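You operate a simulated robot arm through the tools that you are given. There is no shell and no other tool. Be economical: measure what you need, move in short steps, check, and stop when the job is done.

You run a simulated two-armed robot. Do the job below in one go: nothing can be reset, and whatever is moved stays where it is left.

TASK
Take the clear cup from the top of the low cabinet and put it on the top of the chest lid. Then take the brown wood block and leave it on the brown clean sheet. Then put one of the corner blocks from the top of the paper-covered bench on the template there. Do these in the order given. Set down upright: clear cup.
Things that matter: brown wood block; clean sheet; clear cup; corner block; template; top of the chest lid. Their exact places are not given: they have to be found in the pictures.

It is judged by the outcome, as a careful person would: the job done as asked, and still so three seconds after it is handed in. It fails if anything else is knocked over, pushed out of place, dropped, spilled or broken. A push-on lid holds only when it is set on centred and level and pressed home; a screw cap is set on level and turned clockwise until tight. Flat cloth is picked up by pressing the open fingertips on it (5 to 10 N) and closing them slowly along it; thin cloth reads only 2 to 8 mm in the jaws.

THE ROBOT
Two 7-joint arms with two-finger grippers on one trunk, on a base that drives. Base frame: it is fixed to the floor where the robot stands at the start and does not move with it; the origin is under the middle of the robot, x ahead of it, y to its left, z up. Readings come in mm, rad, newtons and seconds.
The left shoulder is at the start at [87, 216, 1236], the right one opposite. With the tool pointing down near the work surface each hand reaches from about 100 to 680 mm from the robot's upright axis, wherever it stands, measured 20 degrees to its own side. Places, roughly: brown wood block [-6500, 1500, 1000]; clean sheet [-6500, 2250, 1000]; corner block (5x5x3 cm) [-6300, 2700, 900]; corner block (6x6x3 cm) [-6500, 2900, 900]; template [-6500, 3250, 1000]; top of the chest lid [-1600, 1600, 500]. Payload 3.43 kg a hand.
The tool frame of a hand sits at the grasp point between the pads (the TCP): z along the fingers, y along the line on which they close. The tips reach 20 mm beyond it. Largest opening 124 mm; the body of the gripper starts 93 mm behind the TCP.
Orientation is told as [roll, pitch, yaw] about the base's x, y, z axes, in that order, counted from this pose: with the fingers straight down and closing along the base's y, the tool's x points along the base's -x, its y along +y and its z along -z.

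THE INTERFACE
- The arms move only by the tool play_rows. It takes "left_commands", "right_commands" or both (then of equal length, played together; a hand with none holds still); each is text: rows parted by semicolons, each of 7 numbers parted by spaces: the finger opening in mm, from 0 to 124, then the shift along the tool's x, y, z in mm, then the turn, a rotation vector about the tool's x, y, z in rad. In form: gripper dx dy dz ax ay az; .... A call has 1 to 10 rows; each row is the pose to reach, as a shift and turn from the pose commanded when the call began, along the tool's axes at that moment. Each row takes 0.2 s and may step no farther than 50 mm and 0.15 rad from the row before; otherwise, or with a gripper value out of range, the whole call is refused. A pose out of reach is approached as far as the arm can. The call stops where the force on the tool passes 40 N (or 10 N more than at its start, if that is more) or the arm is blocked; 0.2 s more then pass. The fingers move at their own pace (about 72 mm/s each) and stop on an object; they squeeze with about 21 N. The grip force told is the motor's: it shows also when the fingers shut on nothing. Time passes only in rows, and 0.2 s behind the last, so rows that repeat a pose let the fingers close. The reply holds the time, the measured pose of the TCP, the force on the tool along the base axes, the opening and the grip force, in the units named above and with some noise, with the torque about the TCP (base axes, N m) and any sound that the robot's microphone picked up.
- Cameras (640 x 400 px; columns grow to the right, rows downward): "scene" is now at [197.2, -13.1, 1365.9]; the picture's right is [-0.20, -0.98, 0.00], its down [-0.86, 0.18, -0.47] and it looks along [0.46, -0.10, -0.88] (base axes); focal length 277 px, centre (320, 200). "left" rides on the left gripper at [82, -14, -140] in its tool frame; the picture's right is [0.17, 0.99, 0.00], its down [-0.83, 0.14, -0.54] and it looks along [-0.53, 0.09, 0.84] (tool axes); focal length 243 px, centre (320, 200). "right" rides on the right gripper at [82, 14, -140] in its tool frame; the picture's right is [-0.17, 0.99, 0.00], its down [-0.83, -0.14, -0.54] and it looks along [-0.53, -0.09, 0.84] (tool axes); focal length 243 px, centre (320, 200).
- capture(camera): a new picture of that camera. No time passes.
- raise_lower(by): slides the trunk up (or, below 0, down) by that many mm; the arms and the scene camera ride with it, the base frame stays. It gives what a move gives, with no picture.
- drive_base(legs): drives the robot by 1 to 6 legs, each [ahead, left, turn to the left] in mm, mm and rad, along the robot's own axes; the way and the turn of a leg run together, so that a leg with both is an arc; at most 1500 mm and 3.142 rad a leg. The arms and the cameras ride along, it lands a little off, and it stops where it bumps. It gives what a move gives.
- turn_head(pan, tilt): turns the head with the scene camera to pan (to the left, within 1.396 rad either way) and tilt (down, from -0.506 to 1.204), counted from straight ahead of the robot. It gives what a move gives.
- pixel_to_xyz(camera, pixels): for up to 12 pixels [column, row] of the newest picture of that camera ("zoom" is the newest enlarged one), the place [x, y, z] in the base frame of the surface seen there, good to about 2 mm. No time passes.
- zoom(camera, box): a new picture of the part [left, top, right, bottom] of that camera's present view, enlarged. No time passes.
- close_job(): hands the job in; it is judged then, once.

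Keep the steps short. Do not move on a guess: measure, check each grasp and each placing, and mend mistakes. In all there are 110 turns and 108 pictures (those below and enlarged ones count). Leave the grippers open and the arms clear of the work at the hand-in unless told otherwise, and finish with a single line.

The tools are called after ">>>" by a JSON object that holds its "method" and its "body". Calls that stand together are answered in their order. play_rows: Moves the arms, as the interface text tells. Its arguments: {"type":"object","properties":{"left_commands":{"type":"string"},"right_commands":{"type":"string"}},"required":[]} The other tools are called the same way: raise_lower (by) slides the trunk up or down; drive_base (legs) drives the base; turn_head (pan, tilt) turns the head that bears the scene camera; capture (camera) takes a picture; pixel_to_xyz (camera, pixels) gives the place of the surface under pixels of a picture; zoom (camera, box) takes an enlarged picture of a part of a camera's view; close_job () hands the job in.

At the start:

```text
time_s: 0.0
left_eef_pos: [413.2, 132.8, 728.1]
left_orientation: [-0.001, 0.002, -0.001]
left_ft_force: [-0.4, -0.1, -0.1]
left_torque: [-0.01, 0.01, 0.0]
left_grip_width: 123.8
left_grip_force: 0.0
right_eef_pos: [313.2, -164.8, 678.0]
right_orientation: [0.0, 0.0, 0.002]
right_ft_force: [-0.5, -0.6, -0.1]
right_torque: [0.01, 0.02, 0.03]
right_grip_width: 124.0
right_grip_force: 0.0
trunk travel left (down, up): [-392.0, 199.0]
robot x, y, heading: [1.9, 2.7, 0.001]
head pan, tilt: [-0.206, 1.082]
```

scene: 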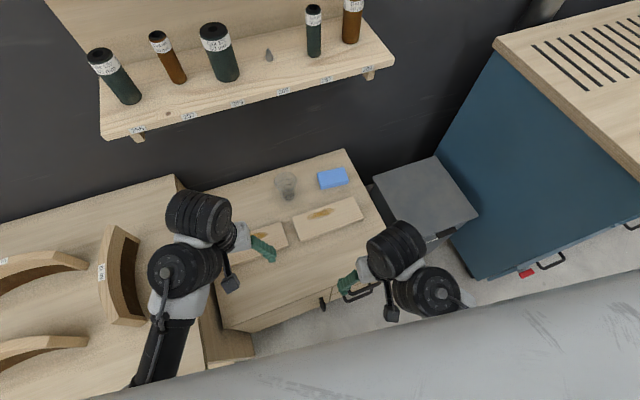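
right: 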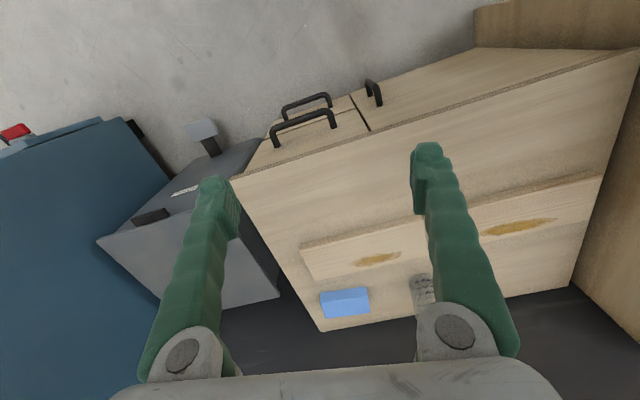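
left: 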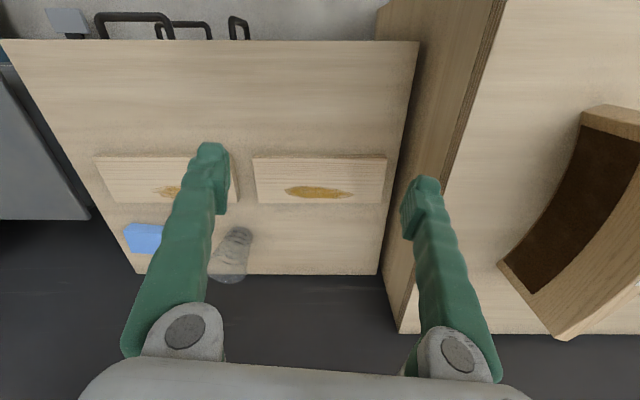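

I see the clear cup at about (286,184) in the scene view, on the low cabinet. I'll enlarge it and measure.

>>> {"method": "zoom", "body": {"camera": "scene", "box": [220, 140, 380, 240]}}

>>> {"method": "pixel_to_xyz", "body": {"camera": "scene", "pixels": [[286, 178], [286, 190], [290, 200], [275, 205], [335, 178], [325, 218], [350, 150], [255, 160], [440, 190]]}}

```text
4.00 times, centred on (300, 190) of scene
```

zoom: 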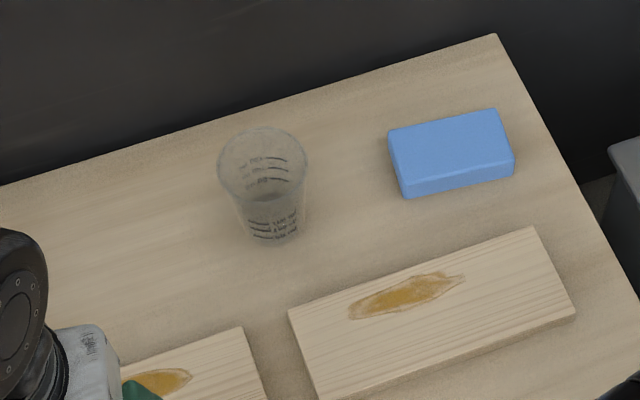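

```text
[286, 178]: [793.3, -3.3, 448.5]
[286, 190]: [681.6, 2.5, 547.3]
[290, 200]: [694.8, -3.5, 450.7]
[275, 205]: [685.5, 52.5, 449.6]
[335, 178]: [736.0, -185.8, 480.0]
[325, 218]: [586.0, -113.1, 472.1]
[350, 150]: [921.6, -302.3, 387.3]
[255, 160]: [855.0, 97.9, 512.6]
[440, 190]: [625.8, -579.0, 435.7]
```

Table top is z≈449. Measuring the cup rim and base points on the enlargement.

>>> {"method": "pixel_to_xyz", "body": {"camera": "zoom", "pixels": [[262, 200], [219, 168], [307, 165], [250, 198], [275, 240], [275, 230], [263, 131], [238, 225], [306, 215], [270, 215], [262, 190], [285, 195]]}}

>>> {"method": "zoom", "body": {"camera": "left", "box": [160, 200, 320, 300]}}

```text
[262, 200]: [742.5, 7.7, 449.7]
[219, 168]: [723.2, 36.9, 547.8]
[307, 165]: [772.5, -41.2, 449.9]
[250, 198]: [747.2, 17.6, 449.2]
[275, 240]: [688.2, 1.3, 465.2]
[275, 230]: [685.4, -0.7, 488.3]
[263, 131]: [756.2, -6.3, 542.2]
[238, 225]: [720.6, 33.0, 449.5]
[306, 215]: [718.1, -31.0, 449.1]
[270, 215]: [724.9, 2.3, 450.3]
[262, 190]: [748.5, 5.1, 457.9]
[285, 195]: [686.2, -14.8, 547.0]
```

```text
4.00 times, centred on (240, 250) of left
```

zoom: 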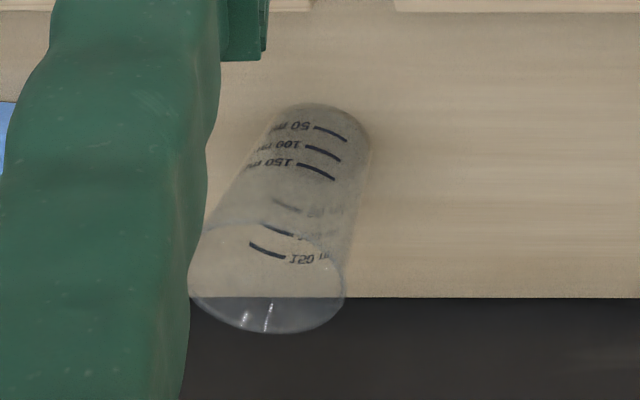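

The cup is about (719, 0), rim z 548, radius 37. Next I check the clearance: the shelf, the cabinet's front edge and the grey thing at the bottom.

>>> {"method": "pixel_to_xyz", "body": {"camera": "scene", "pixels": [[110, 135], [250, 102], [385, 65], [300, 360], [500, 300], [600, 350], [240, 325], [125, 270], [120, 320], [40, 330], [210, 50], [313, 10]]}}

>>> {"method": "turn_head", "body": {"pan": 0, "tilt": 0.7}}

>>> {"method": "capture", "body": {"camera": "scene"}}

```text
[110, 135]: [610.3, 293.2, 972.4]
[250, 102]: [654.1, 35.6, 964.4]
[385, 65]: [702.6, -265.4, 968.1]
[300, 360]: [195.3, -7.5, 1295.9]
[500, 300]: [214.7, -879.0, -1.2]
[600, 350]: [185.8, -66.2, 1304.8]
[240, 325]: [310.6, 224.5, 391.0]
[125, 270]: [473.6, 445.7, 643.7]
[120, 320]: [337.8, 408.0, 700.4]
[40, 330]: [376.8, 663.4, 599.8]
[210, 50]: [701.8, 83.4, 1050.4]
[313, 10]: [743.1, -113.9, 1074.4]
```

```text
time_s: 0.9
left_eef_pos: [413.1, 131.6, 728.2]
left_orientation: [0.001, -0.001, 0.0]
left_ft_force: [0.8, 0.1, -0.4]
left_torque: [0.01, -0.01, 0.0]
left_grip_width: 124.1
left_grip_force: 0.0
right_eef_pos: [314.5, -165.0, 677.1]
right_orientation: [0.0, 0.001, 0.0]
right_ft_force: [1.3, 0.1, 0.2]
right_torque: [0.01, 0.0, -0.01]
right_grip_width: 124.0
right_grip_force: 0.0
trunk travel left (down, up): [-392.0, 199.0]
robot x, y, heading: [0.1, 1.0, 0.002]
head pan, tilt: [0.0, 0.7]
```

```text
102 pictures are left
```

scene: 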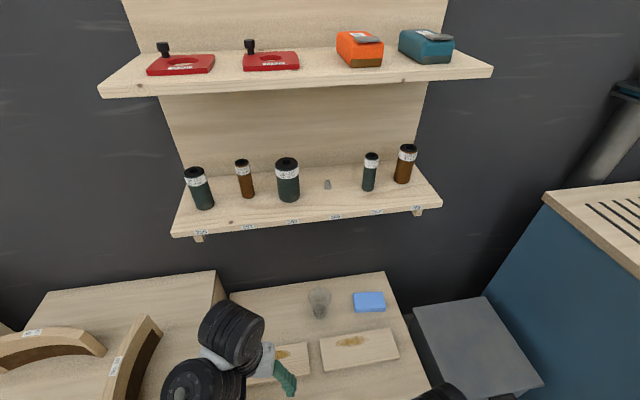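

The shelf edge (x≈655, z≈970) is well above the cup. I'll bring the left hand with a forward tilt (fingers forward and down) to a stand-off point behind and above the cup, and move the right hand a little aside.

>>> {"method": "play_rows", "body": {"left_commands": "124 -34 -22 12 0 -0.1 0;124 -68 -44 25 0 -0.2 0;124 -102 -66 37 0 -0.3 0;124 -136 -88 50 0 -0.4 0;124 -170 -110 62 0 -0.5 0;124 -204 -132 75 0 -0.6 0;124 -204 -132 75 0 -0.6 0", "right_commands": "124 0 -15 0 0 0 0;124 0 -30 0 0 0 0;124 0 -45 0 0 0 0;124 0 -60 0 0 0 0;124 0 -75 0 0 0 0;124 0 -90 0 0 0 0;124 0 -90 0 0 0 0"}}

>>> {"method": "capture", "body": {"camera": "left"}}

>>> {"method": "capture", "body": {"camera": "scene"}}

```text
time_s: 2.5
left_eef_pos: [615.8, -0.6, 652.8]
left_orientation: [-0.001, -0.603, 0.0]
left_ft_force: [0.3, -0.5, -0.1]
left_torque: [0.0, -0.03, -0.01]
left_grip_width: 123.8
left_grip_force: 0.1
right_eef_pos: [312.7, -255.5, 678.1]
right_orientation: [-0.002, -0.003, 0.0]
right_ft_force: [0.4, 0.5, -0.5]
right_torque: [-0.01, 0.0, 0.0]
right_grip_width: 124.0
right_grip_force: 0.0
trunk travel left (down, up): [-392.0, 199.0]
robot x, y, heading: [-3.5, 1.0, 0.0]
head pan, tilt: [0.0, 0.7]
```

```text
101 pictures are left
```

left: 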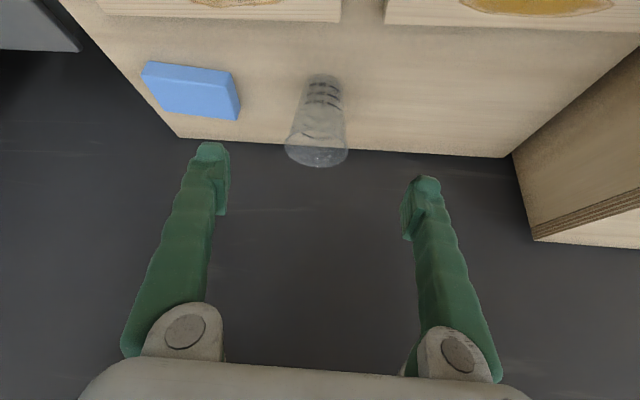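

```text
100 pictures are left
```

scene: 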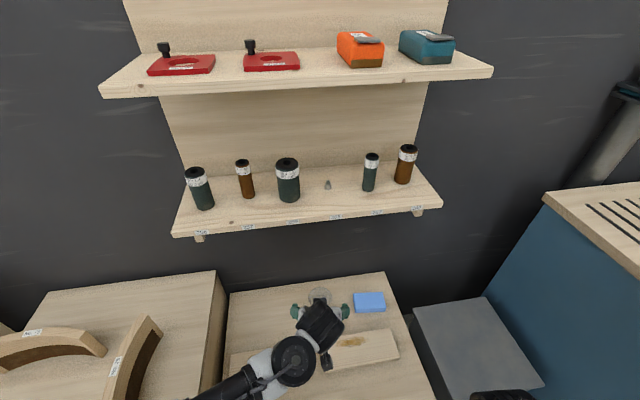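

The cup is nearly centred between the fingers. A quick check of the rim from the left camera.

>>> {"method": "pixel_to_xyz", "body": {"camera": "left", "pixels": [[286, 150], [347, 152], [317, 165], [322, 77], [320, 100]]}}

```text
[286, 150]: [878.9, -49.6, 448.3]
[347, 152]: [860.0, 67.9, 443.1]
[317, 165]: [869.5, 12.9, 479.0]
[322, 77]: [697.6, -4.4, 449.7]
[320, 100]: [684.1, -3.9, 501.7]
```

Advancing 180 mm along the fingers, with the cup between them, then checking.

>>> {"method": "play_rows", "body": {"left_commands": "124 0 0 40 0 0 0;124 0 0 80 0 0 0;124 0 0 120 0 0 0;124 0 0 150 0 0 0;124 0 0 180 0 0 0;124 0 0 180 0 0 0"}}

>>> {"method": "capture", "body": {"camera": "left"}}

>>> {"method": "zoom", "body": {"camera": "scene", "box": [240, 260, 400, 360]}}

```text
time_s: 3.9
left_eef_pos: [696.8, 22.3, 531.3]
left_orientation: [0.016, -0.605, 0.011]
left_ft_force: [0.7, 0.4, 0.3]
left_torque: [-0.03, 0.02, 0.03]
left_grip_width: 124.2
left_grip_force: 0.1
left hand out of reach, approached as far as the arm can: row 4, 5, 6
right_eef_pos: [313.7, -255.0, 678.4]
right_orientation: [0.001, 0.001, -0.001]
right_ft_force: [0.4, 0.0, 0.3]
right_torque: [0.01, -0.02, -0.01]
right_grip_width: 124.1
right_grip_force: 0.0
trunk travel left (down, up): [-392.0, 199.0]
robot x, y, heading: [-4.7, 1.4, 0.002]
head pan, tilt: [0.0, 0.7]
```

```text
99 pictures are left
```

left: 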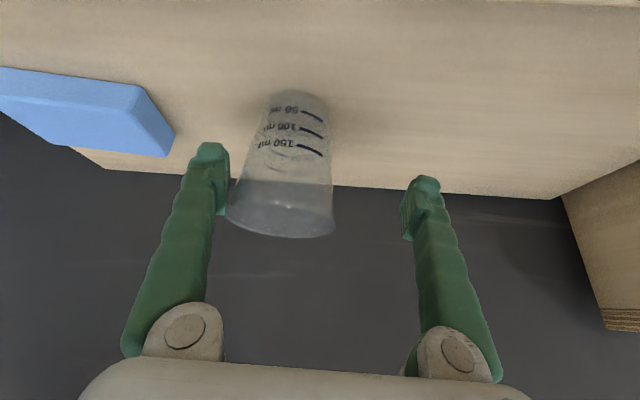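

```text
4.00 times, centred on (320, 310) of scene
```

zoom: 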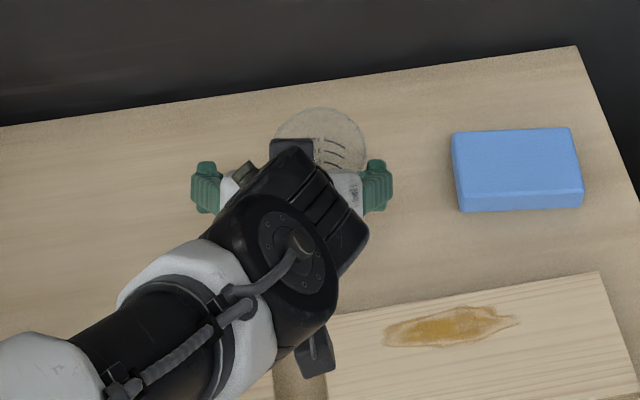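

The arm ran out of reach. I'll retreat 90 mm along the fingers, then lift both hands so that I can lower the trunk, which gives more reach.

>>> {"method": "play_rows", "body": {"left_commands": "124 0 0 -40 0 0 0;124 0 0 -80 0 0 0;124 0 0 -110 0 0 0;124 0 0 -110 0 0 0", "right_commands": "124 0 0 -50 0 0 0;124 0 0 -100 0 0 0;124 0 0 -150 0 0 0;124 0 0 -180 0 0 0"}}

```text
time_s: 4.4
left_eef_pos: [597.3, 78.9, 489.1]
left_orientation: [0.19, -0.413, -0.056]
left_ft_force: [-0.6, 0.3, -0.2]
left_torque: [0.0, 0.0, 0.03]
left_grip_width: 123.9
left_grip_force: 0.0
right_eef_pos: [312.1, -263.4, 745.6]
right_orientation: [-0.004, -0.02, -0.032]
right_ft_force: [6.5, 3.3, -11.2]
right_torque: [-0.64, 0.02, -0.32]
right_grip_width: 124.2
right_grip_force: 0.1
right hand out of reach, approached as far as the arm can: row 2
trunk travel left (down, up): [-392.0, 199.0]
robot x, y, heading: [-1.7, -1.2, 0.004]
head pan, tilt: [0.0, 0.7]
stopped in row 2 (right hand): the force on the tool passed its limit at 92 N (the readings are from after the stop); the commanded pose is now the measured one
```

The right arm hit something and the left hand shifted oddly. Looking before doing anything else.

>>> {"method": "capture", "body": {"camera": "left"}}

>>> {"method": "capture", "body": {"camera": "right"}}

>>> {"method": "turn_head", "body": {"pan": -0.1, "tilt": 1.1}}

>>> {"method": "capture", "body": {"camera": "scene"}}

```text
97 pictures are left
```

left: 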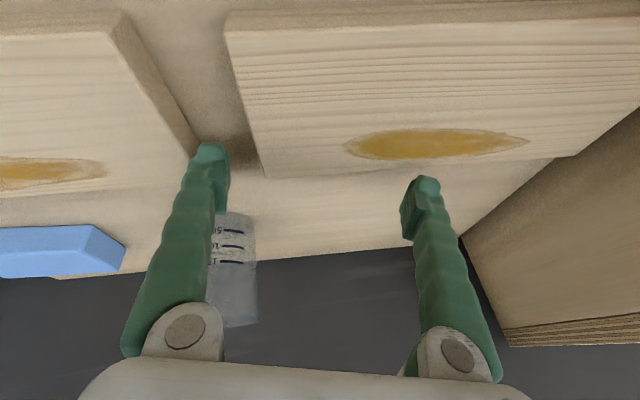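

```text
96 pictures are left
```

right: 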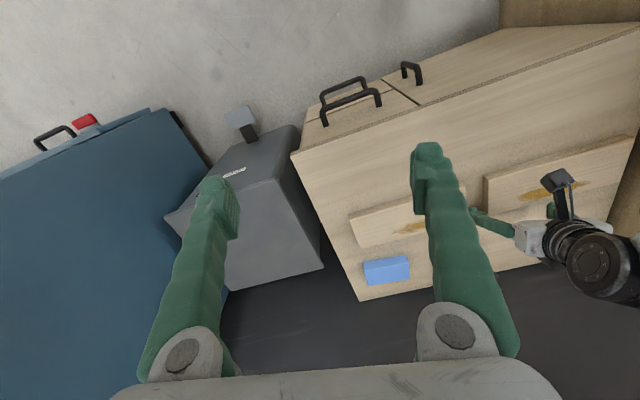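

```text
time_s: 5.3
left_eef_pos: [597.8, 77.8, 488.9]
left_orientation: [0.187, -0.413, -0.054]
left_ft_force: [0.3, 0.1, 0.0]
left_torque: [0.0, 0.01, 0.02]
left_grip_width: 123.9
left_grip_force: 0.0
right_eef_pos: [312.3, -262.5, 745.5]
right_orientation: [-0.004, -0.017, -0.03]
right_ft_force: [4.4, 10.4, -18.0]
right_torque: [-1.76, -0.93, -0.98]
right_grip_width: 124.0
right_grip_force: 0.1
trunk travel left (down, up): [-392.0, 199.0]
robot x, y, heading: [1.1, 2.0, 0.003]
head pan, tilt: [-0.099, 1.1]
```

```text
95 pictures are left
```

scene: 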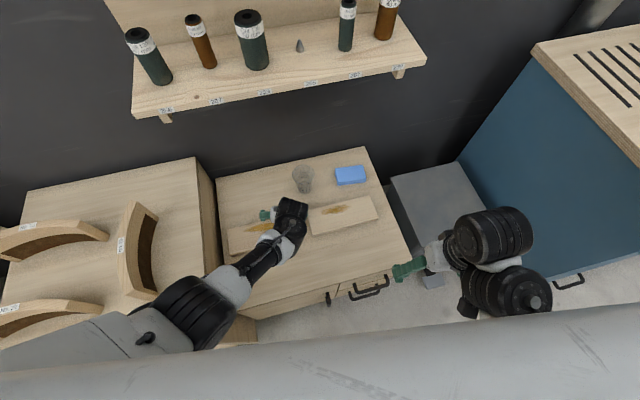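

The cup still stands. I'll lift the left hand straight up away from the planks, and ease the right hand back down out of its jam.

>>> {"method": "play_rows", "body": {"left_commands": "124 -8 3 -18 0 0 0;124 -20 8 -45 0 0 0;124 -36 15 -80 0 0 0;124 -48 20 -108 0 0 0;124 -48 20 -108 0 0 0"}}

>>> {"method": "play_rows", "body": {"right_commands": "124 0 0 10 0 0 0;124 0 0 30 0 0 0;124 0 0 50 0 0 0;124 0 0 50 0 0 0"}}

>>> {"method": "zoom", "body": {"camera": "scene", "box": [200, 140, 440, 290]}}

```text
time_s: 6.5
left_eef_pos: [595.4, 75.9, 609.1]
left_orientation: [0.19, -0.412, -0.057]
left_ft_force: [0.0, 0.2, 0.0]
left_torque: [-0.02, 0.0, -0.02]
left_grip_width: 124.0
left_grip_force: 0.1
right_eef_pos: [313.5, -264.1, 744.4]
right_orientation: [-0.003, -0.017, -0.032]
right_ft_force: [4.9, 10.4, -21.6]
right_torque: [-1.83, -1.13, -0.98]
right_grip_width: 124.2
right_grip_force: 0.1
trunk travel left (down, up): [-392.0, 199.0]
robot x, y, heading: [2.7, -1.1, 0.003]
head pan, tilt: [-0.099, 1.1]
```

```text
time_s: 7.5
left_eef_pos: [596.8, 76.7, 609.0]
left_orientation: [0.188, -0.413, -0.058]
left_ft_force: [-0.5, -0.2, 0.8]
left_torque: [0.01, 0.0, 0.03]
left_grip_width: 123.9
left_grip_force: 0.0
right_eef_pos: [315.6, -263.1, 695.9]
right_orientation: [-0.005, -0.016, -0.033]
right_ft_force: [0.0, -1.0, 0.3]
right_torque: [-0.03, -0.01, -0.01]
right_grip_width: 124.2
right_grip_force: 0.1
trunk travel left (down, up): [-392.0, 199.0]
robot x, y, heading: [2.4, -2.4, -0.003]
head pan, tilt: [-0.099, 1.1]
```

```text
2.67 times, centred on (320, 215) of scene
```

zoom: 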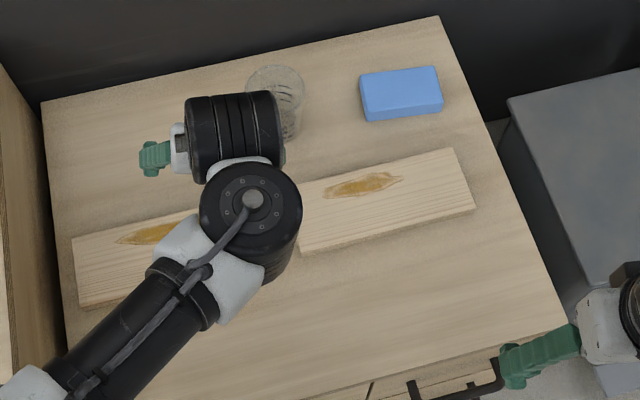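

Planks and cup are as before. To lower the trunk I need to know what is beneath the right hand; measuring the cabinet's front corner and grey box.

>>> {"method": "pixel_to_xyz", "body": {"camera": "zoom", "pixels": [[562, 318], [450, 365], [300, 395], [500, 372], [620, 250], [515, 110], [440, 20], [600, 160]]}}

>>> {"method": "pixel_to_xyz", "body": {"camera": "scene", "pixels": [[460, 170], [412, 258], [255, 310], [430, 278], [370, 290], [560, 290], [195, 162]]}}

```text
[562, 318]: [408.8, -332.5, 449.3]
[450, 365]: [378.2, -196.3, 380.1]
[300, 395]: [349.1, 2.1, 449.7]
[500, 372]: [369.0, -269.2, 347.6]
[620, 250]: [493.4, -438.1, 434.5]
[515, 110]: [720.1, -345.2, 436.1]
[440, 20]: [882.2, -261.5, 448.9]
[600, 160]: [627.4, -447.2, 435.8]
```

```text
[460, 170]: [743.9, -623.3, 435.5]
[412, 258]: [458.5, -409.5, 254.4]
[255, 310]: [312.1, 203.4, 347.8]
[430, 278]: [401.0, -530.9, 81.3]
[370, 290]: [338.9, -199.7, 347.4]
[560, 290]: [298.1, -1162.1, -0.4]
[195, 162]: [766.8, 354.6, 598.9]
```

Nothing lies under the right hand down to z≈450, so a 150 mm trunk drop is safe there. I raise the left hand 150 mm first, then lower the trunk.

>>> {"method": "play_rows", "body": {"left_commands": "124 -20 8 -45 0 0 0;124 -40 17 -90 0 0 0;124 -60 25 -135 0 0 0;124 -60 25 -135 0 0 0"}}

>>> {"method": "raise_lower", "body": {"by": -150}}

```text
time_s: 8.5
left_eef_pos: [598.3, 74.4, 760.1]
left_orientation: [0.187, -0.413, -0.058]
left_ft_force: [-0.3, 0.6, 0.6]
left_torque: [0.01, 0.01, -0.02]
left_grip_width: 124.0
left_grip_force: 0.1
right_eef_pos: [313.6, -264.1, 696.3]
right_orientation: [0.0, -0.018, -0.031]
right_ft_force: [0.3, 0.6, -0.3]
right_torque: [0.0, -0.03, -0.02]
right_grip_width: 123.9
right_grip_force: 0.1
trunk travel left (down, up): [-392.0, 199.0]
robot x, y, heading: [0.6, -1.7, 0.001]
head pan, tilt: [-0.099, 1.1]
```

```text
time_s: 10.2
left_eef_pos: [598.3, 77.1, 610.2]
left_orientation: [0.189, -0.413, -0.055]
left_ft_force: [0.7, 0.1, -0.1]
left_torque: [0.02, 0.04, -0.01]
left_grip_width: 124.1
left_grip_force: 0.0
right_eef_pos: [314.2, -263.7, 545.5]
right_orientation: [-0.004, -0.016, -0.03]
right_ft_force: [0.5, 0.3, -0.5]
right_torque: [0.03, -0.02, -0.02]
right_grip_width: 124.2
right_grip_force: 0.2
trunk travel left (down, up): [-242.0, 349.0]
robot x, y, heading: [0.1, -1.9, 0.0]
head pan, tilt: [-0.099, 1.1]
```

Now I straighten the left hand (roll 0, pitch −0.6) at the stand-off point behind the cup.

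>>> {"method": "play_rows", "body": {"left_commands": "124 -9 -17 -11 0.04 -0.045 -0.017;124 -19 -34 -22 0.08 -0.091 -0.034;124 -28 -52 -33 0.12 -0.136 -0.05;124 -38 -69 -44 0.16 -0.182 -0.067;124 -38 -69 -44 0.16 -0.182 -0.067"}}

>>> {"method": "capture", "body": {"camera": "left"}}

```text
time_s: 11.4
left_eef_pos: [615.3, -2.2, 652.8]
left_orientation: [-0.001, -0.6, 0.002]
left_ft_force: [0.2, 0.9, 0.2]
left_torque: [-0.04, 0.03, -0.03]
left_grip_width: 124.1
left_grip_force: 0.0
right_eef_pos: [313.1, -264.7, 545.4]
right_orientation: [-0.002, -0.017, -0.032]
right_ft_force: [-0.2, -0.4, 0.6]
right_torque: [0.0, -0.02, 0.0]
right_grip_width: 124.1
right_grip_force: 0.0
trunk travel left (down, up): [-242.0, 349.0]
robot x, y, heading: [-2.0, 0.6, 0.003]
head pan, tilt: [-0.099, 1.1]
```

```text
93 pictures are left
```

left: 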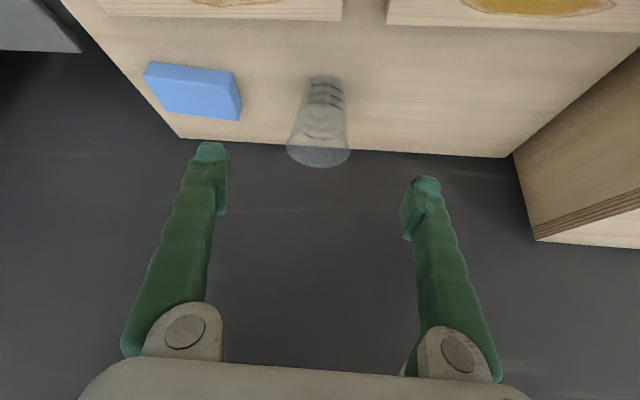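

The pose is right and the cup is unmoved. Advancing in steps along the fingers.

>>> {"method": "play_rows", "body": {"left_commands": "124 0 0 40 0 0 0;124 0 0 80 0 0 0;124 0 0 110 0 0 0;124 0 0 110 0 0 0"}}

>>> {"method": "capture", "body": {"camera": "left"}}

```text
time_s: 12.4
left_eef_pos: [680.8, 1.6, 564.7]
left_orientation: [0.0, -0.599, 0.001]
left_ft_force: [-0.4, 0.2, 0.3]
left_torque: [-0.02, -0.01, -0.01]
left_grip_width: 123.9
left_grip_force: 0.0
right_eef_pos: [313.0, -264.4, 543.9]
right_orientation: [-0.003, -0.018, -0.031]
right_ft_force: [0.1, 0.1, 0.8]
right_torque: [0.0, 0.0, 0.01]
right_grip_width: 124.0
right_grip_force: 0.1
trunk travel left (down, up): [-242.0, 349.0]
robot x, y, heading: [1.2, -1.9, 0.002]
head pan, tilt: [-0.099, 1.1]
```

```text
92 pictures are left
```

left: 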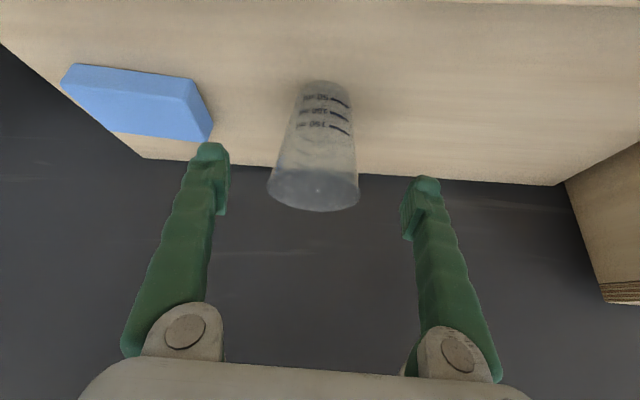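

Centred. Advancing the last 70 mm.

>>> {"method": "play_rows", "body": {"left_commands": "124 0 0 35 0 0 0;124 0 0 70 0 0 0;124 0 0 70 0 0 0"}}

>>> {"method": "capture", "body": {"camera": "left"}}

```text
time_s: 13.2
left_eef_pos: [718.3, 0.9, 503.2]
left_orientation: [-0.001, -0.6, 0.001]
left_ft_force: [-0.5, 0.0, -0.6]
left_torque: [0.0, 0.0, -0.01]
left_grip_width: 124.1
left_grip_force: 0.1
right_eef_pos: [314.2, -263.8, 544.7]
right_orientation: [-0.003, -0.019, -0.031]
right_ft_force: [0.1, -0.5, 0.2]
right_torque: [0.01, 0.01, -0.01]
right_grip_width: 123.9
right_grip_force: 0.1
trunk travel left (down, up): [-242.0, 349.0]
robot x, y, heading: [-0.9, 0.8, -0.005]
head pan, tilt: [-0.099, 1.1]
```

```text
91 pictures are left
```

left: 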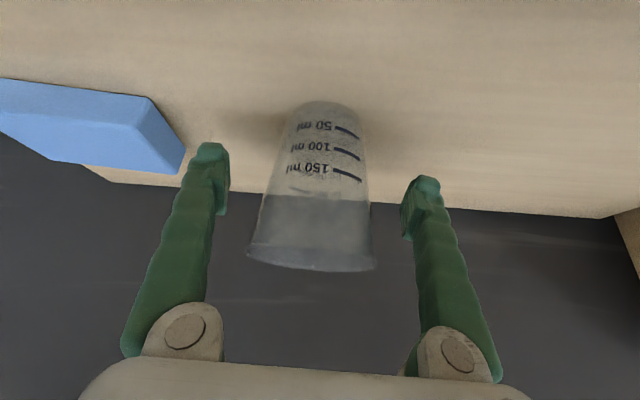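

Reached, cup centred. Closing the fingers gently in place.

>>> {"method": "play_rows", "body": {"left_commands": "100 0 0 0 0 0 0;80 0 0 0 0 0 0;60 0 0 0 0 0 0;50 0 0 0 0 0 0;50 0 0 0 0 0 0;50 0 0 0 0 0 0"}}

>>> {"method": "capture", "body": {"camera": "left"}}

```text
time_s: 14.6
left_eef_pos: [718.5, 0.5, 503.0]
left_orientation: [0.0, -0.601, 0.0]
left_ft_force: [0.2, 0.5, 0.1]
left_torque: [0.01, -0.02, -0.01]
left_grip_width: 68.8
left_grip_force: 13.8
right_eef_pos: [314.0, -263.3, 545.0]
right_orientation: [-0.003, -0.016, -0.031]
right_ft_force: [1.2, 0.3, 0.5]
right_torque: [-0.03, -0.04, -0.03]
right_grip_width: 124.0
right_grip_force: 0.1
trunk travel left (down, up): [-242.0, 349.0]
robot x, y, heading: [-1.6, -0.3, -0.003]
head pan, tilt: [-0.099, 1.1]
```

```text
90 pictures are left
```

left: 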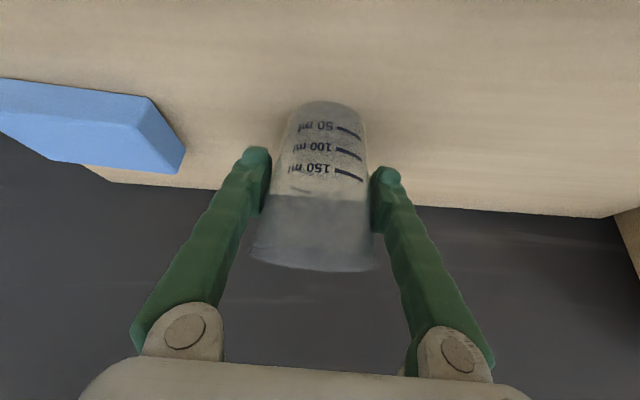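

Held at 68.8 mm. Lifting straight up about 100 mm and checking.

>>> {"method": "play_rows", "body": {"left_commands": "50 -6 0 -8 0 0 0;50 -17 0 -25 0 0 0;50 -34 0 -50 0 0 0;50 -56 0 -82 0 0 0;50 -56 0 -82 0 0 0"}}

>>> {"method": "capture", "body": {"camera": "left"}}

```text
time_s: 15.8
left_eef_pos: [717.5, -0.9, 600.2]
left_orientation: [0.0, -0.599, -0.001]
left_ft_force: [0.4, -0.2, -0.2]
left_torque: [0.0, 0.0, -0.03]
left_grip_width: 69.3
left_grip_force: 13.9
right_eef_pos: [313.4, -263.8, 543.4]
right_orientation: [-0.001, -0.018, -0.031]
right_ft_force: [-0.7, -0.1, -0.1]
right_torque: [-0.03, -0.01, -0.01]
right_grip_width: 124.1
right_grip_force: 0.1
trunk travel left (down, up): [-242.0, 349.0]
robot x, y, heading: [3.5, 2.7, -0.002]
head pan, tilt: [-0.099, 1.1]
```

```text
89 pictures are left
```

left: 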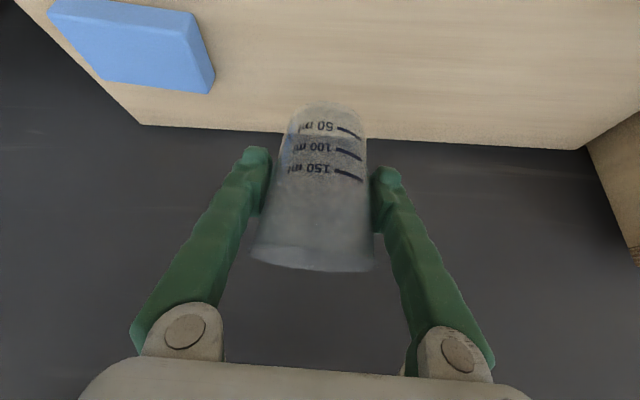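

The cup is lifted. I pull it back close to the robot, then look around to the left and behind for the chest.

>>> {"method": "play_rows", "body": {"left_commands": "50 28 13 -27 0 0 0;50 56 26 -54 0 0 0;50 83 38 -80 0 0 0;50 110 50 -106 0 0 0;50 137 63 -132 0 0 0;50 165 75 -158 0 0 0;50 192 88 -185 0 0 0;50 219 100 -211 0 0 0;50 219 100 -211 0 0 0"}}

>>> {"method": "turn_head", "body": {"pan": 1.396, "tilt": 0.35}}

>>> {"method": "capture", "body": {"camera": "scene"}}

```text
time_s: 17.8
left_eef_pos: [418.0, 99.0, 648.5]
left_orientation: [0.002, -0.6, 0.001]
left_ft_force: [-0.9, 0.0, -0.8]
left_torque: [-0.01, 0.01, 0.0]
left_grip_width: 68.2
left_grip_force: 13.9
right_eef_pos: [313.6, -264.5, 544.6]
right_orientation: [-0.004, -0.017, -0.031]
right_ft_force: [0.1, 0.6, 0.2]
right_torque: [0.0, -0.03, -0.01]
right_grip_width: 124.0
right_grip_force: 0.0
trunk travel left (down, up): [-242.0, 349.0]
robot x, y, heading: [3.6, 4.1, 0.001]
head pan, tilt: [-0.099, 1.1]
```

```text
time_s: 19.4
left_eef_pos: [417.7, 98.6, 650.2]
left_orientation: [-0.001, -0.601, 0.0]
left_ft_force: [-0.5, -0.2, -0.1]
left_torque: [0.01, -0.02, 0.02]
left_grip_width: 68.6
left_grip_force: 13.6
right_eef_pos: [314.1, -263.6, 545.1]
right_orientation: [-0.003, -0.018, -0.031]
right_ft_force: [0.5, -0.6, -0.1]
right_torque: [-0.01, -0.04, 0.02]
right_grip_width: 124.1
right_grip_force: 0.0
trunk travel left (down, up): [-242.0, 349.0]
robot x, y, heading: [-2.1, 0.1, -0.002]
head pan, tilt: [1.396, 0.351]
```

```text
88 pictures are left
```

scene: 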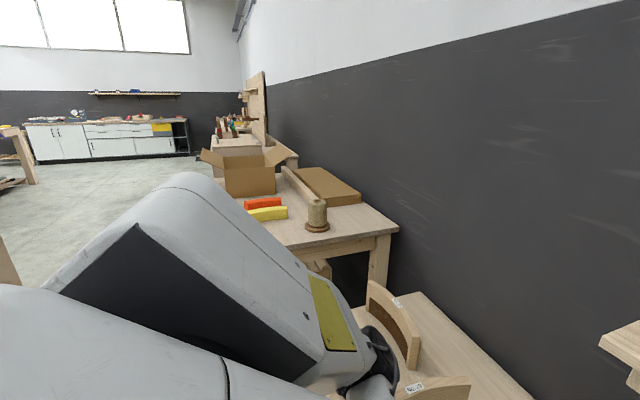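

The view left is partly blocked by my own arm. I back off 350 mm and turn left by 1.2 rad, then look.

>>> {"method": "drive_base", "body": {"legs": [[-350, 0, 0], [0, 0, 1.2]]}}

>>> {"method": "capture", "body": {"camera": "scene"}}

>>> {"method": "turn_head", "body": {"pan": 0.5, "tilt": 0.4}}

>>> {"method": "capture", "body": {"camera": "scene"}}

```text
time_s: 26.2
left_eef_pos: [-281.5, 424.3, 649.7]
left_orientation: [0.0, -0.6, 1.194]
left_ft_force: [0.0, -0.2, -0.8]
left_torque: [0.0, 0.0, 0.03]
left_grip_width: 68.0
left_grip_force: 14.3
right_eef_pos: [17.8, 194.4, 545.4]
right_orientation: [-0.002, -0.017, 1.164]
right_ft_force: [0.3, 0.0, 0.2]
right_torque: [-0.04, 0.0, 0.01]
right_grip_width: 124.1
right_grip_force: 0.0
trunk travel left (down, up): [-242.0, 349.0]
robot x, y, heading: [-346.3, 2.5, 1.194]
head pan, tilt: [1.396, 0.351]
```

```text
87 pictures are left
```

scene: 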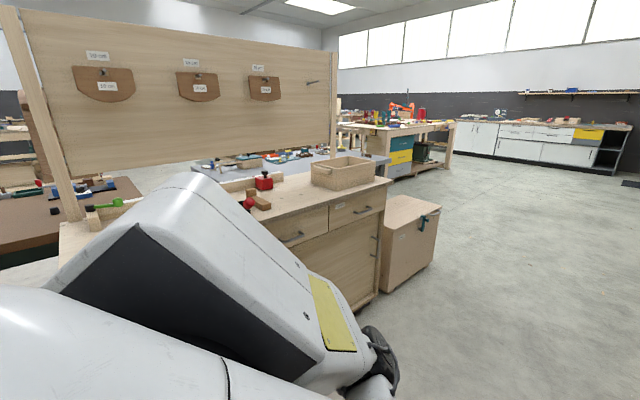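

```text
time_s: 27.4
left_eef_pos: [-281.4, 424.1, 649.9]
left_orientation: [0.0, -0.6, 1.193]
left_ft_force: [0.0, 0.1, -0.6]
left_torque: [-0.05, -0.02, 0.02]
left_grip_width: 67.9
left_grip_force: 13.8
right_eef_pos: [19.0, 193.2, 545.5]
right_orientation: [-0.005, -0.016, 1.165]
right_ft_force: [0.2, -0.1, 0.1]
right_torque: [0.01, 0.01, 0.03]
right_grip_width: 123.9
right_grip_force: 0.1
trunk travel left (down, up): [-242.0, 349.0]
robot x, y, heading: [-345.7, -1.9, 1.192]
head pan, tilt: [0.499, 0.4]
```

```text
86 pictures are left
```

scene: 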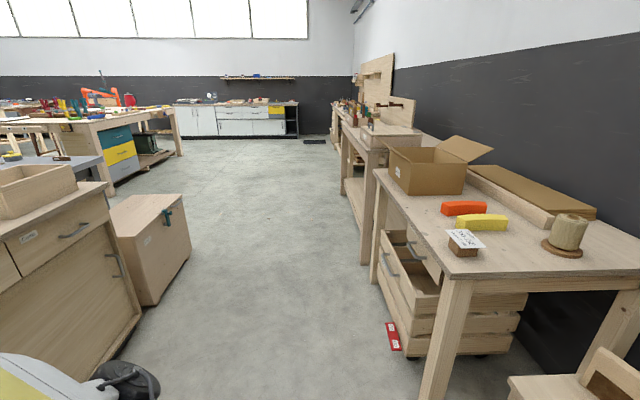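

The chest is at about (150,230) with its lid on top around (140,215). Measuring it and its surroundings.

>>> {"method": "pixel_to_xyz", "body": {"camera": "scene", "pixels": [[115, 237], [150, 197], [183, 197], [110, 215], [140, 215], [155, 303], [190, 245], [130, 330], [100, 190], [75, 390], [385, 270], [440, 390]]}}

>>> {"method": "zoom", "body": {"camera": "scene", "box": [60, 160, 220, 260]}}

```text
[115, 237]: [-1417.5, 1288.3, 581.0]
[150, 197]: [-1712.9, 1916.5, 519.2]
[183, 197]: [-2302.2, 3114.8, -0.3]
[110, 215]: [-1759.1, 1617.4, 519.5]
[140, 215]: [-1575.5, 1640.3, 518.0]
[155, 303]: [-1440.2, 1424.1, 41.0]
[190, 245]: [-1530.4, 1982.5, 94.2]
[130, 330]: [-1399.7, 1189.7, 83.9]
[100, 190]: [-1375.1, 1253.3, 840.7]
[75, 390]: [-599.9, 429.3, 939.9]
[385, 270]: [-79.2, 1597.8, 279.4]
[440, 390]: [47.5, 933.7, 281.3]
```

```text
4.00 times, centred on (140, 210) of scene
```

zoom: 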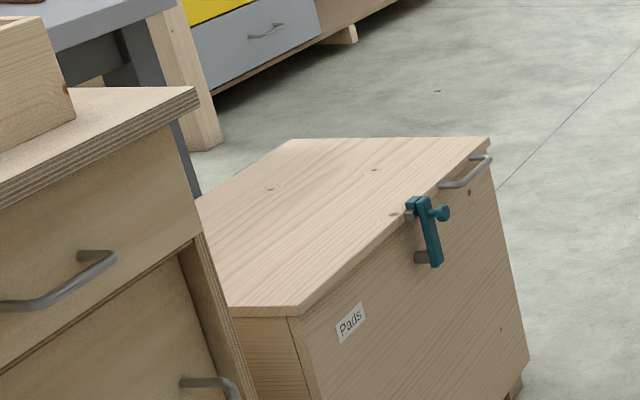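

The lid top is z≈519, x −1460…−1770, y ≈1400…1950. The corridor is clear; I drive to about (−850, 1780) and turn to face the chest (heading π).

>>> {"method": "drive_base", "body": {"legs": [[0, 0, 0.654], [950, 0, 0], [900, 0, 0], [0, 0, 1.295]]}}

>>> {"method": "turn_head", "body": {"pan": 0.1, "tilt": 0.8}}

>>> {"method": "capture", "body": {"camera": "scene"}}

```text
time_s: 45.5
left_eef_pos: [-1283.7, 1646.8, 648.7]
left_orientation: [0.0, -0.599, -3.12]
left_ft_force: [-0.1, 0.1, 0.5]
left_torque: [0.0, 0.0, -0.03]
left_grip_width: 66.6
left_grip_force: 13.7
right_eef_pos: [-1187.4, 2011.1, 544.7]
right_orientation: [-0.003, -0.019, 3.13]
right_ft_force: [-0.6, -0.9, 0.1]
right_torque: [0.03, -0.04, 0.03]
right_grip_width: 123.9
right_grip_force: 0.1
trunk travel left (down, up): [-242.0, 349.0]
robot x, y, heading: [-869.3, 1755.4, -3.121]
head pan, tilt: [0.499, 0.4]
```

```text
time_s: 46.4
left_eef_pos: [-1284.7, 1646.4, 649.2]
left_orientation: [0.003, -0.601, -3.121]
left_ft_force: [0.3, -0.9, 0.2]
left_torque: [-0.02, 0.01, 0.04]
left_grip_width: 67.0
left_grip_force: 14.2
right_eef_pos: [-1187.7, 2013.2, 544.9]
right_orientation: [-0.004, -0.018, 3.13]
right_ft_force: [-0.1, 0.2, 0.3]
right_torque: [0.02, -0.01, 0.02]
right_grip_width: 124.3
right_grip_force: 0.1
trunk travel left (down, up): [-242.0, 349.0]
robot x, y, heading: [-871.0, 1753.2, -3.123]
head pan, tilt: [0.099, 0.799]
```

```text
84 pictures are left
```

scene: 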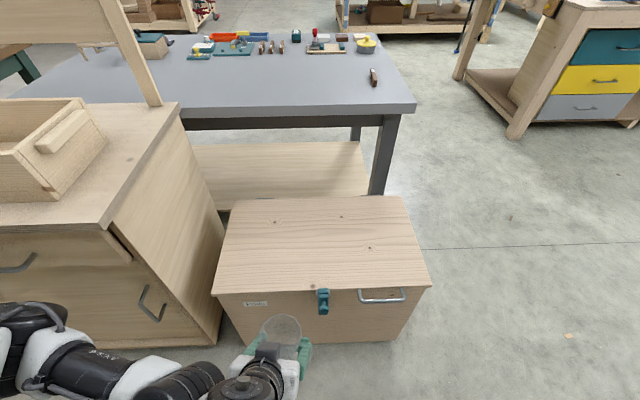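

I see the chest lid at (320,240). Measuring its corners and checking the cup in the hand.

>>> {"method": "pixel_to_xyz", "body": {"camera": "scene", "pixels": [[215, 291], [428, 283], [238, 202], [402, 199], [320, 245], [300, 250], [180, 110], [340, 110], [400, 110]]}}

>>> {"method": "capture", "body": {"camera": "left"}}

```text
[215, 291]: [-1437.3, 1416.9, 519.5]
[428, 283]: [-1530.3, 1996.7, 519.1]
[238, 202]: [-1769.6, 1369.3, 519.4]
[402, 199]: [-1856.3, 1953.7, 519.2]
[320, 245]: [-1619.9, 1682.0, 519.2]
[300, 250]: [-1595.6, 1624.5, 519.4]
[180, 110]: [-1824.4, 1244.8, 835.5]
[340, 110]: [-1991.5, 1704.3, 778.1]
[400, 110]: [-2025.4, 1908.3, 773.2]
```

```text
83 pictures are left
```

left: 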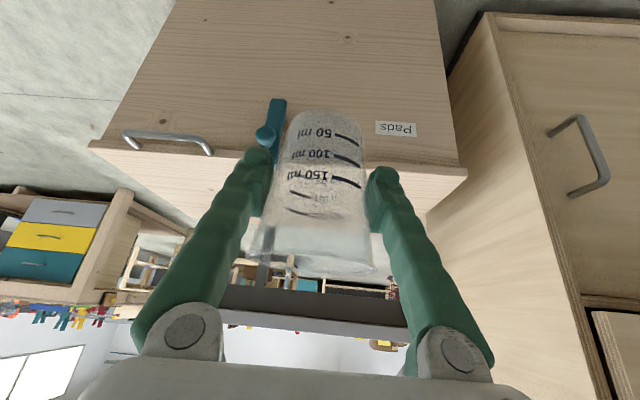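

The lid is clear; I'll set the cup at about (−1620, 1670). Driving 150 mm nearer.

>>> {"method": "drive_base", "body": {"legs": [[150, 0, 0]]}}

```text
time_s: 47.9
left_eef_pos: [-1415.5, 1641.1, 644.6]
left_orientation: [0.004, -0.59, -3.113]
left_ft_force: [0.0, 0.7, -0.1]
left_torque: [0.0, -0.01, 0.0]
left_grip_width: 66.8
left_grip_force: 14.0
right_eef_pos: [-1326.4, 2006.3, 545.1]
right_orientation: [-0.004, -0.016, 3.137]
right_ft_force: [0.2, -0.2, -0.5]
right_torque: [0.0, -0.01, -0.04]
right_grip_width: 124.1
right_grip_force: 0.2
trunk travel left (down, up): [-242.0, 349.0]
robot x, y, heading: [-1005.6, 1751.2, -3.114]
head pan, tilt: [0.099, 0.799]
stopped in leg 1: the robot was blocked; the commanded pose is now the measured one
```

It was blocked 15 mm short; looking at what touched.

>>> {"method": "turn_head", "body": {"pan": 0.6, "tilt": 1.0}}

>>> {"method": "capture", "body": {"camera": "scene"}}

>>> {"method": "capture", "body": {"camera": "left"}}

```text
time_s: 48.8
left_eef_pos: [-1416.2, 1640.2, 645.5]
left_orientation: [0.002, -0.59, -3.114]
left_ft_force: [-0.2, 0.4, 0.4]
left_torque: [-0.02, 0.01, -0.01]
left_grip_width: 66.8
left_grip_force: 14.1
right_eef_pos: [-1326.5, 2006.5, 546.2]
right_orientation: [-0.004, -0.018, 3.139]
right_ft_force: [-0.8, 0.3, 0.2]
right_torque: [0.01, -0.03, -0.01]
right_grip_width: 123.8
right_grip_force: 0.1
trunk travel left (down, up): [-242.0, 349.0]
robot x, y, heading: [-1005.5, 1750.0, -3.109]
head pan, tilt: [0.6, 1.0]
```

```text
82 pictures are left
```

scene: 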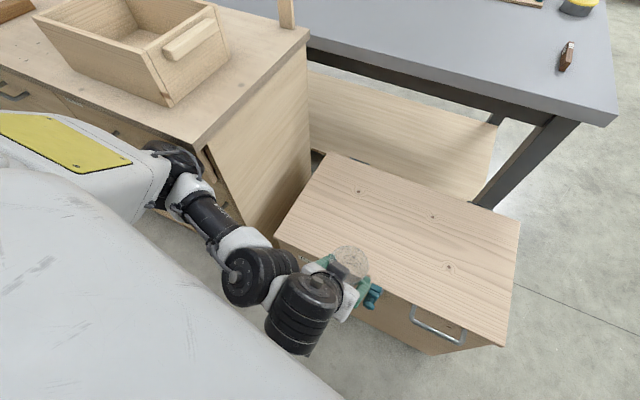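

```text
81 pictures are left
```

left: 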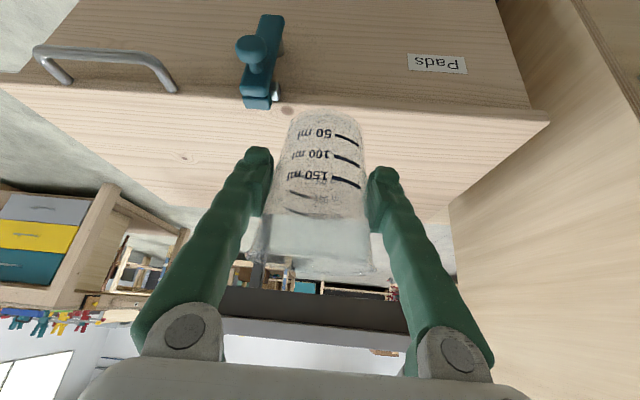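

My left elbow touched the edge of the left cabinet. I back off, shift 200 mm to the right, and come forward again a little.

>>> {"method": "drive_base", "body": {"legs": [[-80, 0, 0], [0, -220, 0], [90, 0, 0]]}}

>>> {"method": "capture", "body": {"camera": "scene"}}

```text
time_s: 53.9
left_eef_pos: [-1427.4, 1857.2, 645.6]
left_orientation: [0.003, -0.587, -3.11]
left_ft_force: [0.0, 0.4, -0.6]
left_torque: [-0.04, 0.03, -0.01]
left_grip_width: 66.3
left_grip_force: 14.1
right_eef_pos: [-1341.4, 2222.4, 543.6]
right_orientation: [-0.001, -0.017, -3.14]
right_ft_force: [-0.3, -0.5, -0.3]
right_torque: [-0.03, -0.06, -0.03]
right_grip_width: 123.9
right_grip_force: 0.1
trunk travel left (down, up): [-242.0, 349.0]
robot x, y, heading: [-1018.7, 1970.9, -3.109]
head pan, tilt: [0.6, 1.0]
```

```text
80 pictures are left
```

scene: 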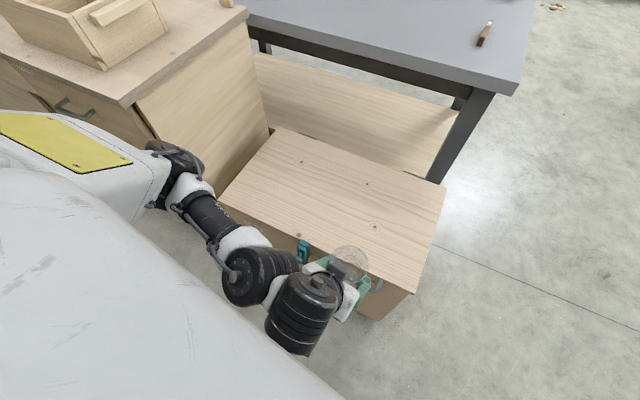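

Clear now. Moving the cup over the middle of the lid at this height.

>>> {"method": "play_rows", "body": {"left_commands": "50 -33 15 22 0 -0.002 0;50 -66 30 44 0 -0.004 0;50 -99 45 66 0 -0.007 0;50 -131 60 87 0 -0.009 0;50 -164 75 109 0 -0.011 0;50 -197 90 131 0 -0.013 0;50 -197 90 131 0 -0.013 0"}}

>>> {"method": "capture", "body": {"camera": "scene"}}

>>> {"method": "capture", "body": {"camera": "left"}}

```text
time_s: 55.5
left_eef_pos: [-1663.9, 1754.5, 646.5]
left_orientation: [0.004, -0.601, -3.109]
left_ft_force: [0.0, -0.2, 0.0]
left_torque: [0.0, 0.0, -0.01]
left_grip_width: 66.1
left_grip_force: 14.1
right_eef_pos: [-1339.4, 2222.7, 545.0]
right_orientation: [-0.003, -0.017, -3.139]
right_ft_force: [0.3, -0.6, -0.5]
right_torque: [-0.02, 0.02, 0.01]
right_grip_width: 124.0
right_grip_force: 0.0
trunk travel left (down, up): [-242.0, 349.0]
robot x, y, heading: [-1019.2, 1966.7, -3.11]
head pan, tilt: [0.6, 1.0]
```

```text
79 pictures are left
```

scene: 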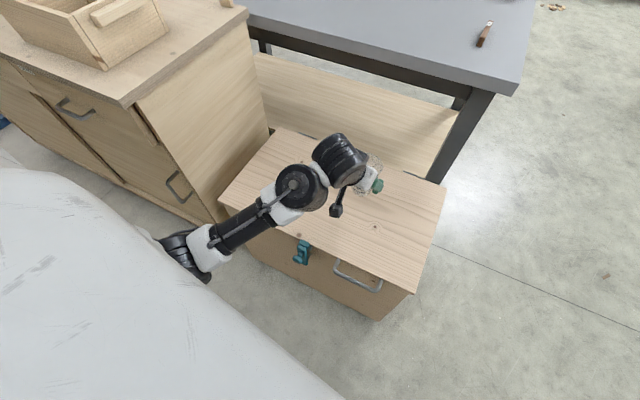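

```text
78 pictures are left
```

left: 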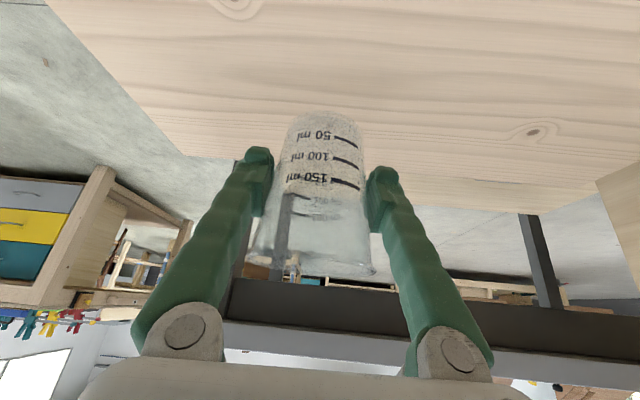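

The cup has crept a few mm upward in the fingers, so I'll find the contact by force. Lowering 65 mm first and looking.

>>> {"method": "play_rows", "body": {"left_commands": "50 12 0 18 0 0 0;50 24 0 36 0 0 0;50 37 0 54 0 0 0;50 37 0 54 0 0 0"}}

>>> {"method": "zoom", "body": {"camera": "scene", "box": [290, 110, 450, 210]}}

>>> {"method": "capture", "body": {"camera": "left"}}

```text
time_s: 56.5
left_eef_pos: [-1663.2, 1757.3, 580.3]
left_orientation: [0.004, -0.602, -3.109]
left_ft_force: [0.3, -0.5, -0.9]
left_torque: [-0.01, -0.03, -0.02]
left_grip_width: 66.3
left_grip_force: 13.8
right_eef_pos: [-1340.1, 2222.9, 545.7]
right_orientation: [-0.003, -0.018, -3.14]
right_ft_force: [-0.5, 0.1, -0.2]
right_torque: [0.02, 0.03, 0.01]
right_grip_width: 124.0
right_grip_force: 0.1
trunk travel left (down, up): [-242.0, 349.0]
robot x, y, heading: [-1017.9, 1965.1, -3.111]
head pan, tilt: [0.6, 1.0]
```

```text
4.00 times, centred on (370, 160) of scene
```

zoom: 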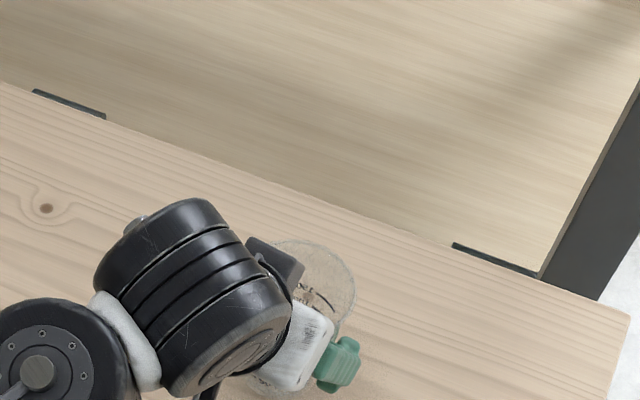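

```text
76 pictures are left
```

left: 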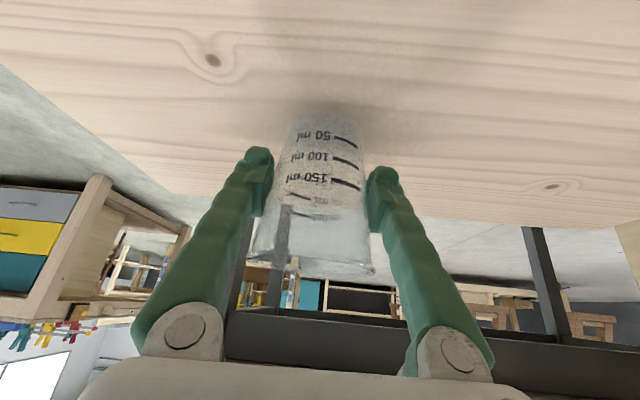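

Hanging just above the lid, upright. Now down in fine steps until I feel the lid.

>>> {"method": "play_rows", "body": {"left_commands": "50 2 0 2.5 0 0 0;50 3.5 0 5 0 0 0;50 4.5 0 6.6 0 0 0;50 5.1 0 7.4 0 0 0;50 5.1 0 7.4 0 0 0"}}

```text
time_s: 57.7
left_eef_pos: [-1659.8, 1758.2, 571.5]
left_orientation: [0.002, -0.6, -3.108]
left_ft_force: [-0.1, -0.1, -0.2]
left_torque: [-0.01, 0.01, 0.0]
left_grip_width: 65.9
left_grip_force: 13.2
right_eef_pos: [-1339.3, 2221.8, 545.0]
right_orientation: [-0.002, -0.017, -3.139]
right_ft_force: [-0.1, -0.2, -0.1]
right_torque: [0.03, -0.02, -0.01]
right_grip_width: 124.3
right_grip_force: 0.1
trunk travel left (down, up): [-242.0, 349.0]
robot x, y, heading: [-1013.4, 1971.8, -3.105]
head pan, tilt: [0.6, 1.0]
```

No contact yet; continuing 2 mm at a time.

>>> {"method": "play_rows", "body": {"left_commands": "50 1.1 0 1.65 0 0 0;50 1.1 0 1.65 0 0 0;50 2.3 0 3.3 0 0 0;50 2.3 0 3.3 0 0 0"}}

>>> {"method": "zoom", "body": {"camera": "left", "box": [220, 70, 420, 195]}}

```text
time_s: 58.7
left_eef_pos: [-1660.5, 1759.9, 568.7]
left_orientation: [0.002, -0.605, -3.109]
left_ft_force: [-1.5, -0.7, 9.8]
left_torque: [0.07, 0.12, -0.02]
left_grip_width: 65.6
left_grip_force: 14.0
right_eef_pos: [-1340.3, 2223.0, 544.2]
right_orientation: [-0.004, -0.018, -3.141]
right_ft_force: [-0.3, -1.1, 0.6]
right_torque: [0.04, 0.01, -0.02]
right_grip_width: 124.0
right_grip_force: 0.0
trunk travel left (down, up): [-242.0, 349.0]
robot x, y, heading: [-1017.5, 1968.4, -3.107]
head pan, tilt: [0.6, 1.0]
```

```text
3.20 times, centred on (320, 132) of left
```

zoom: 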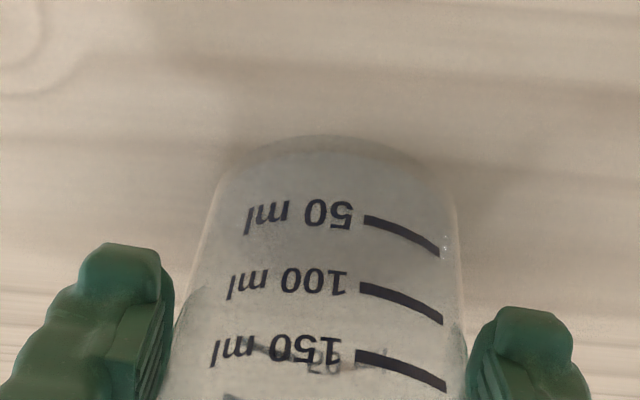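

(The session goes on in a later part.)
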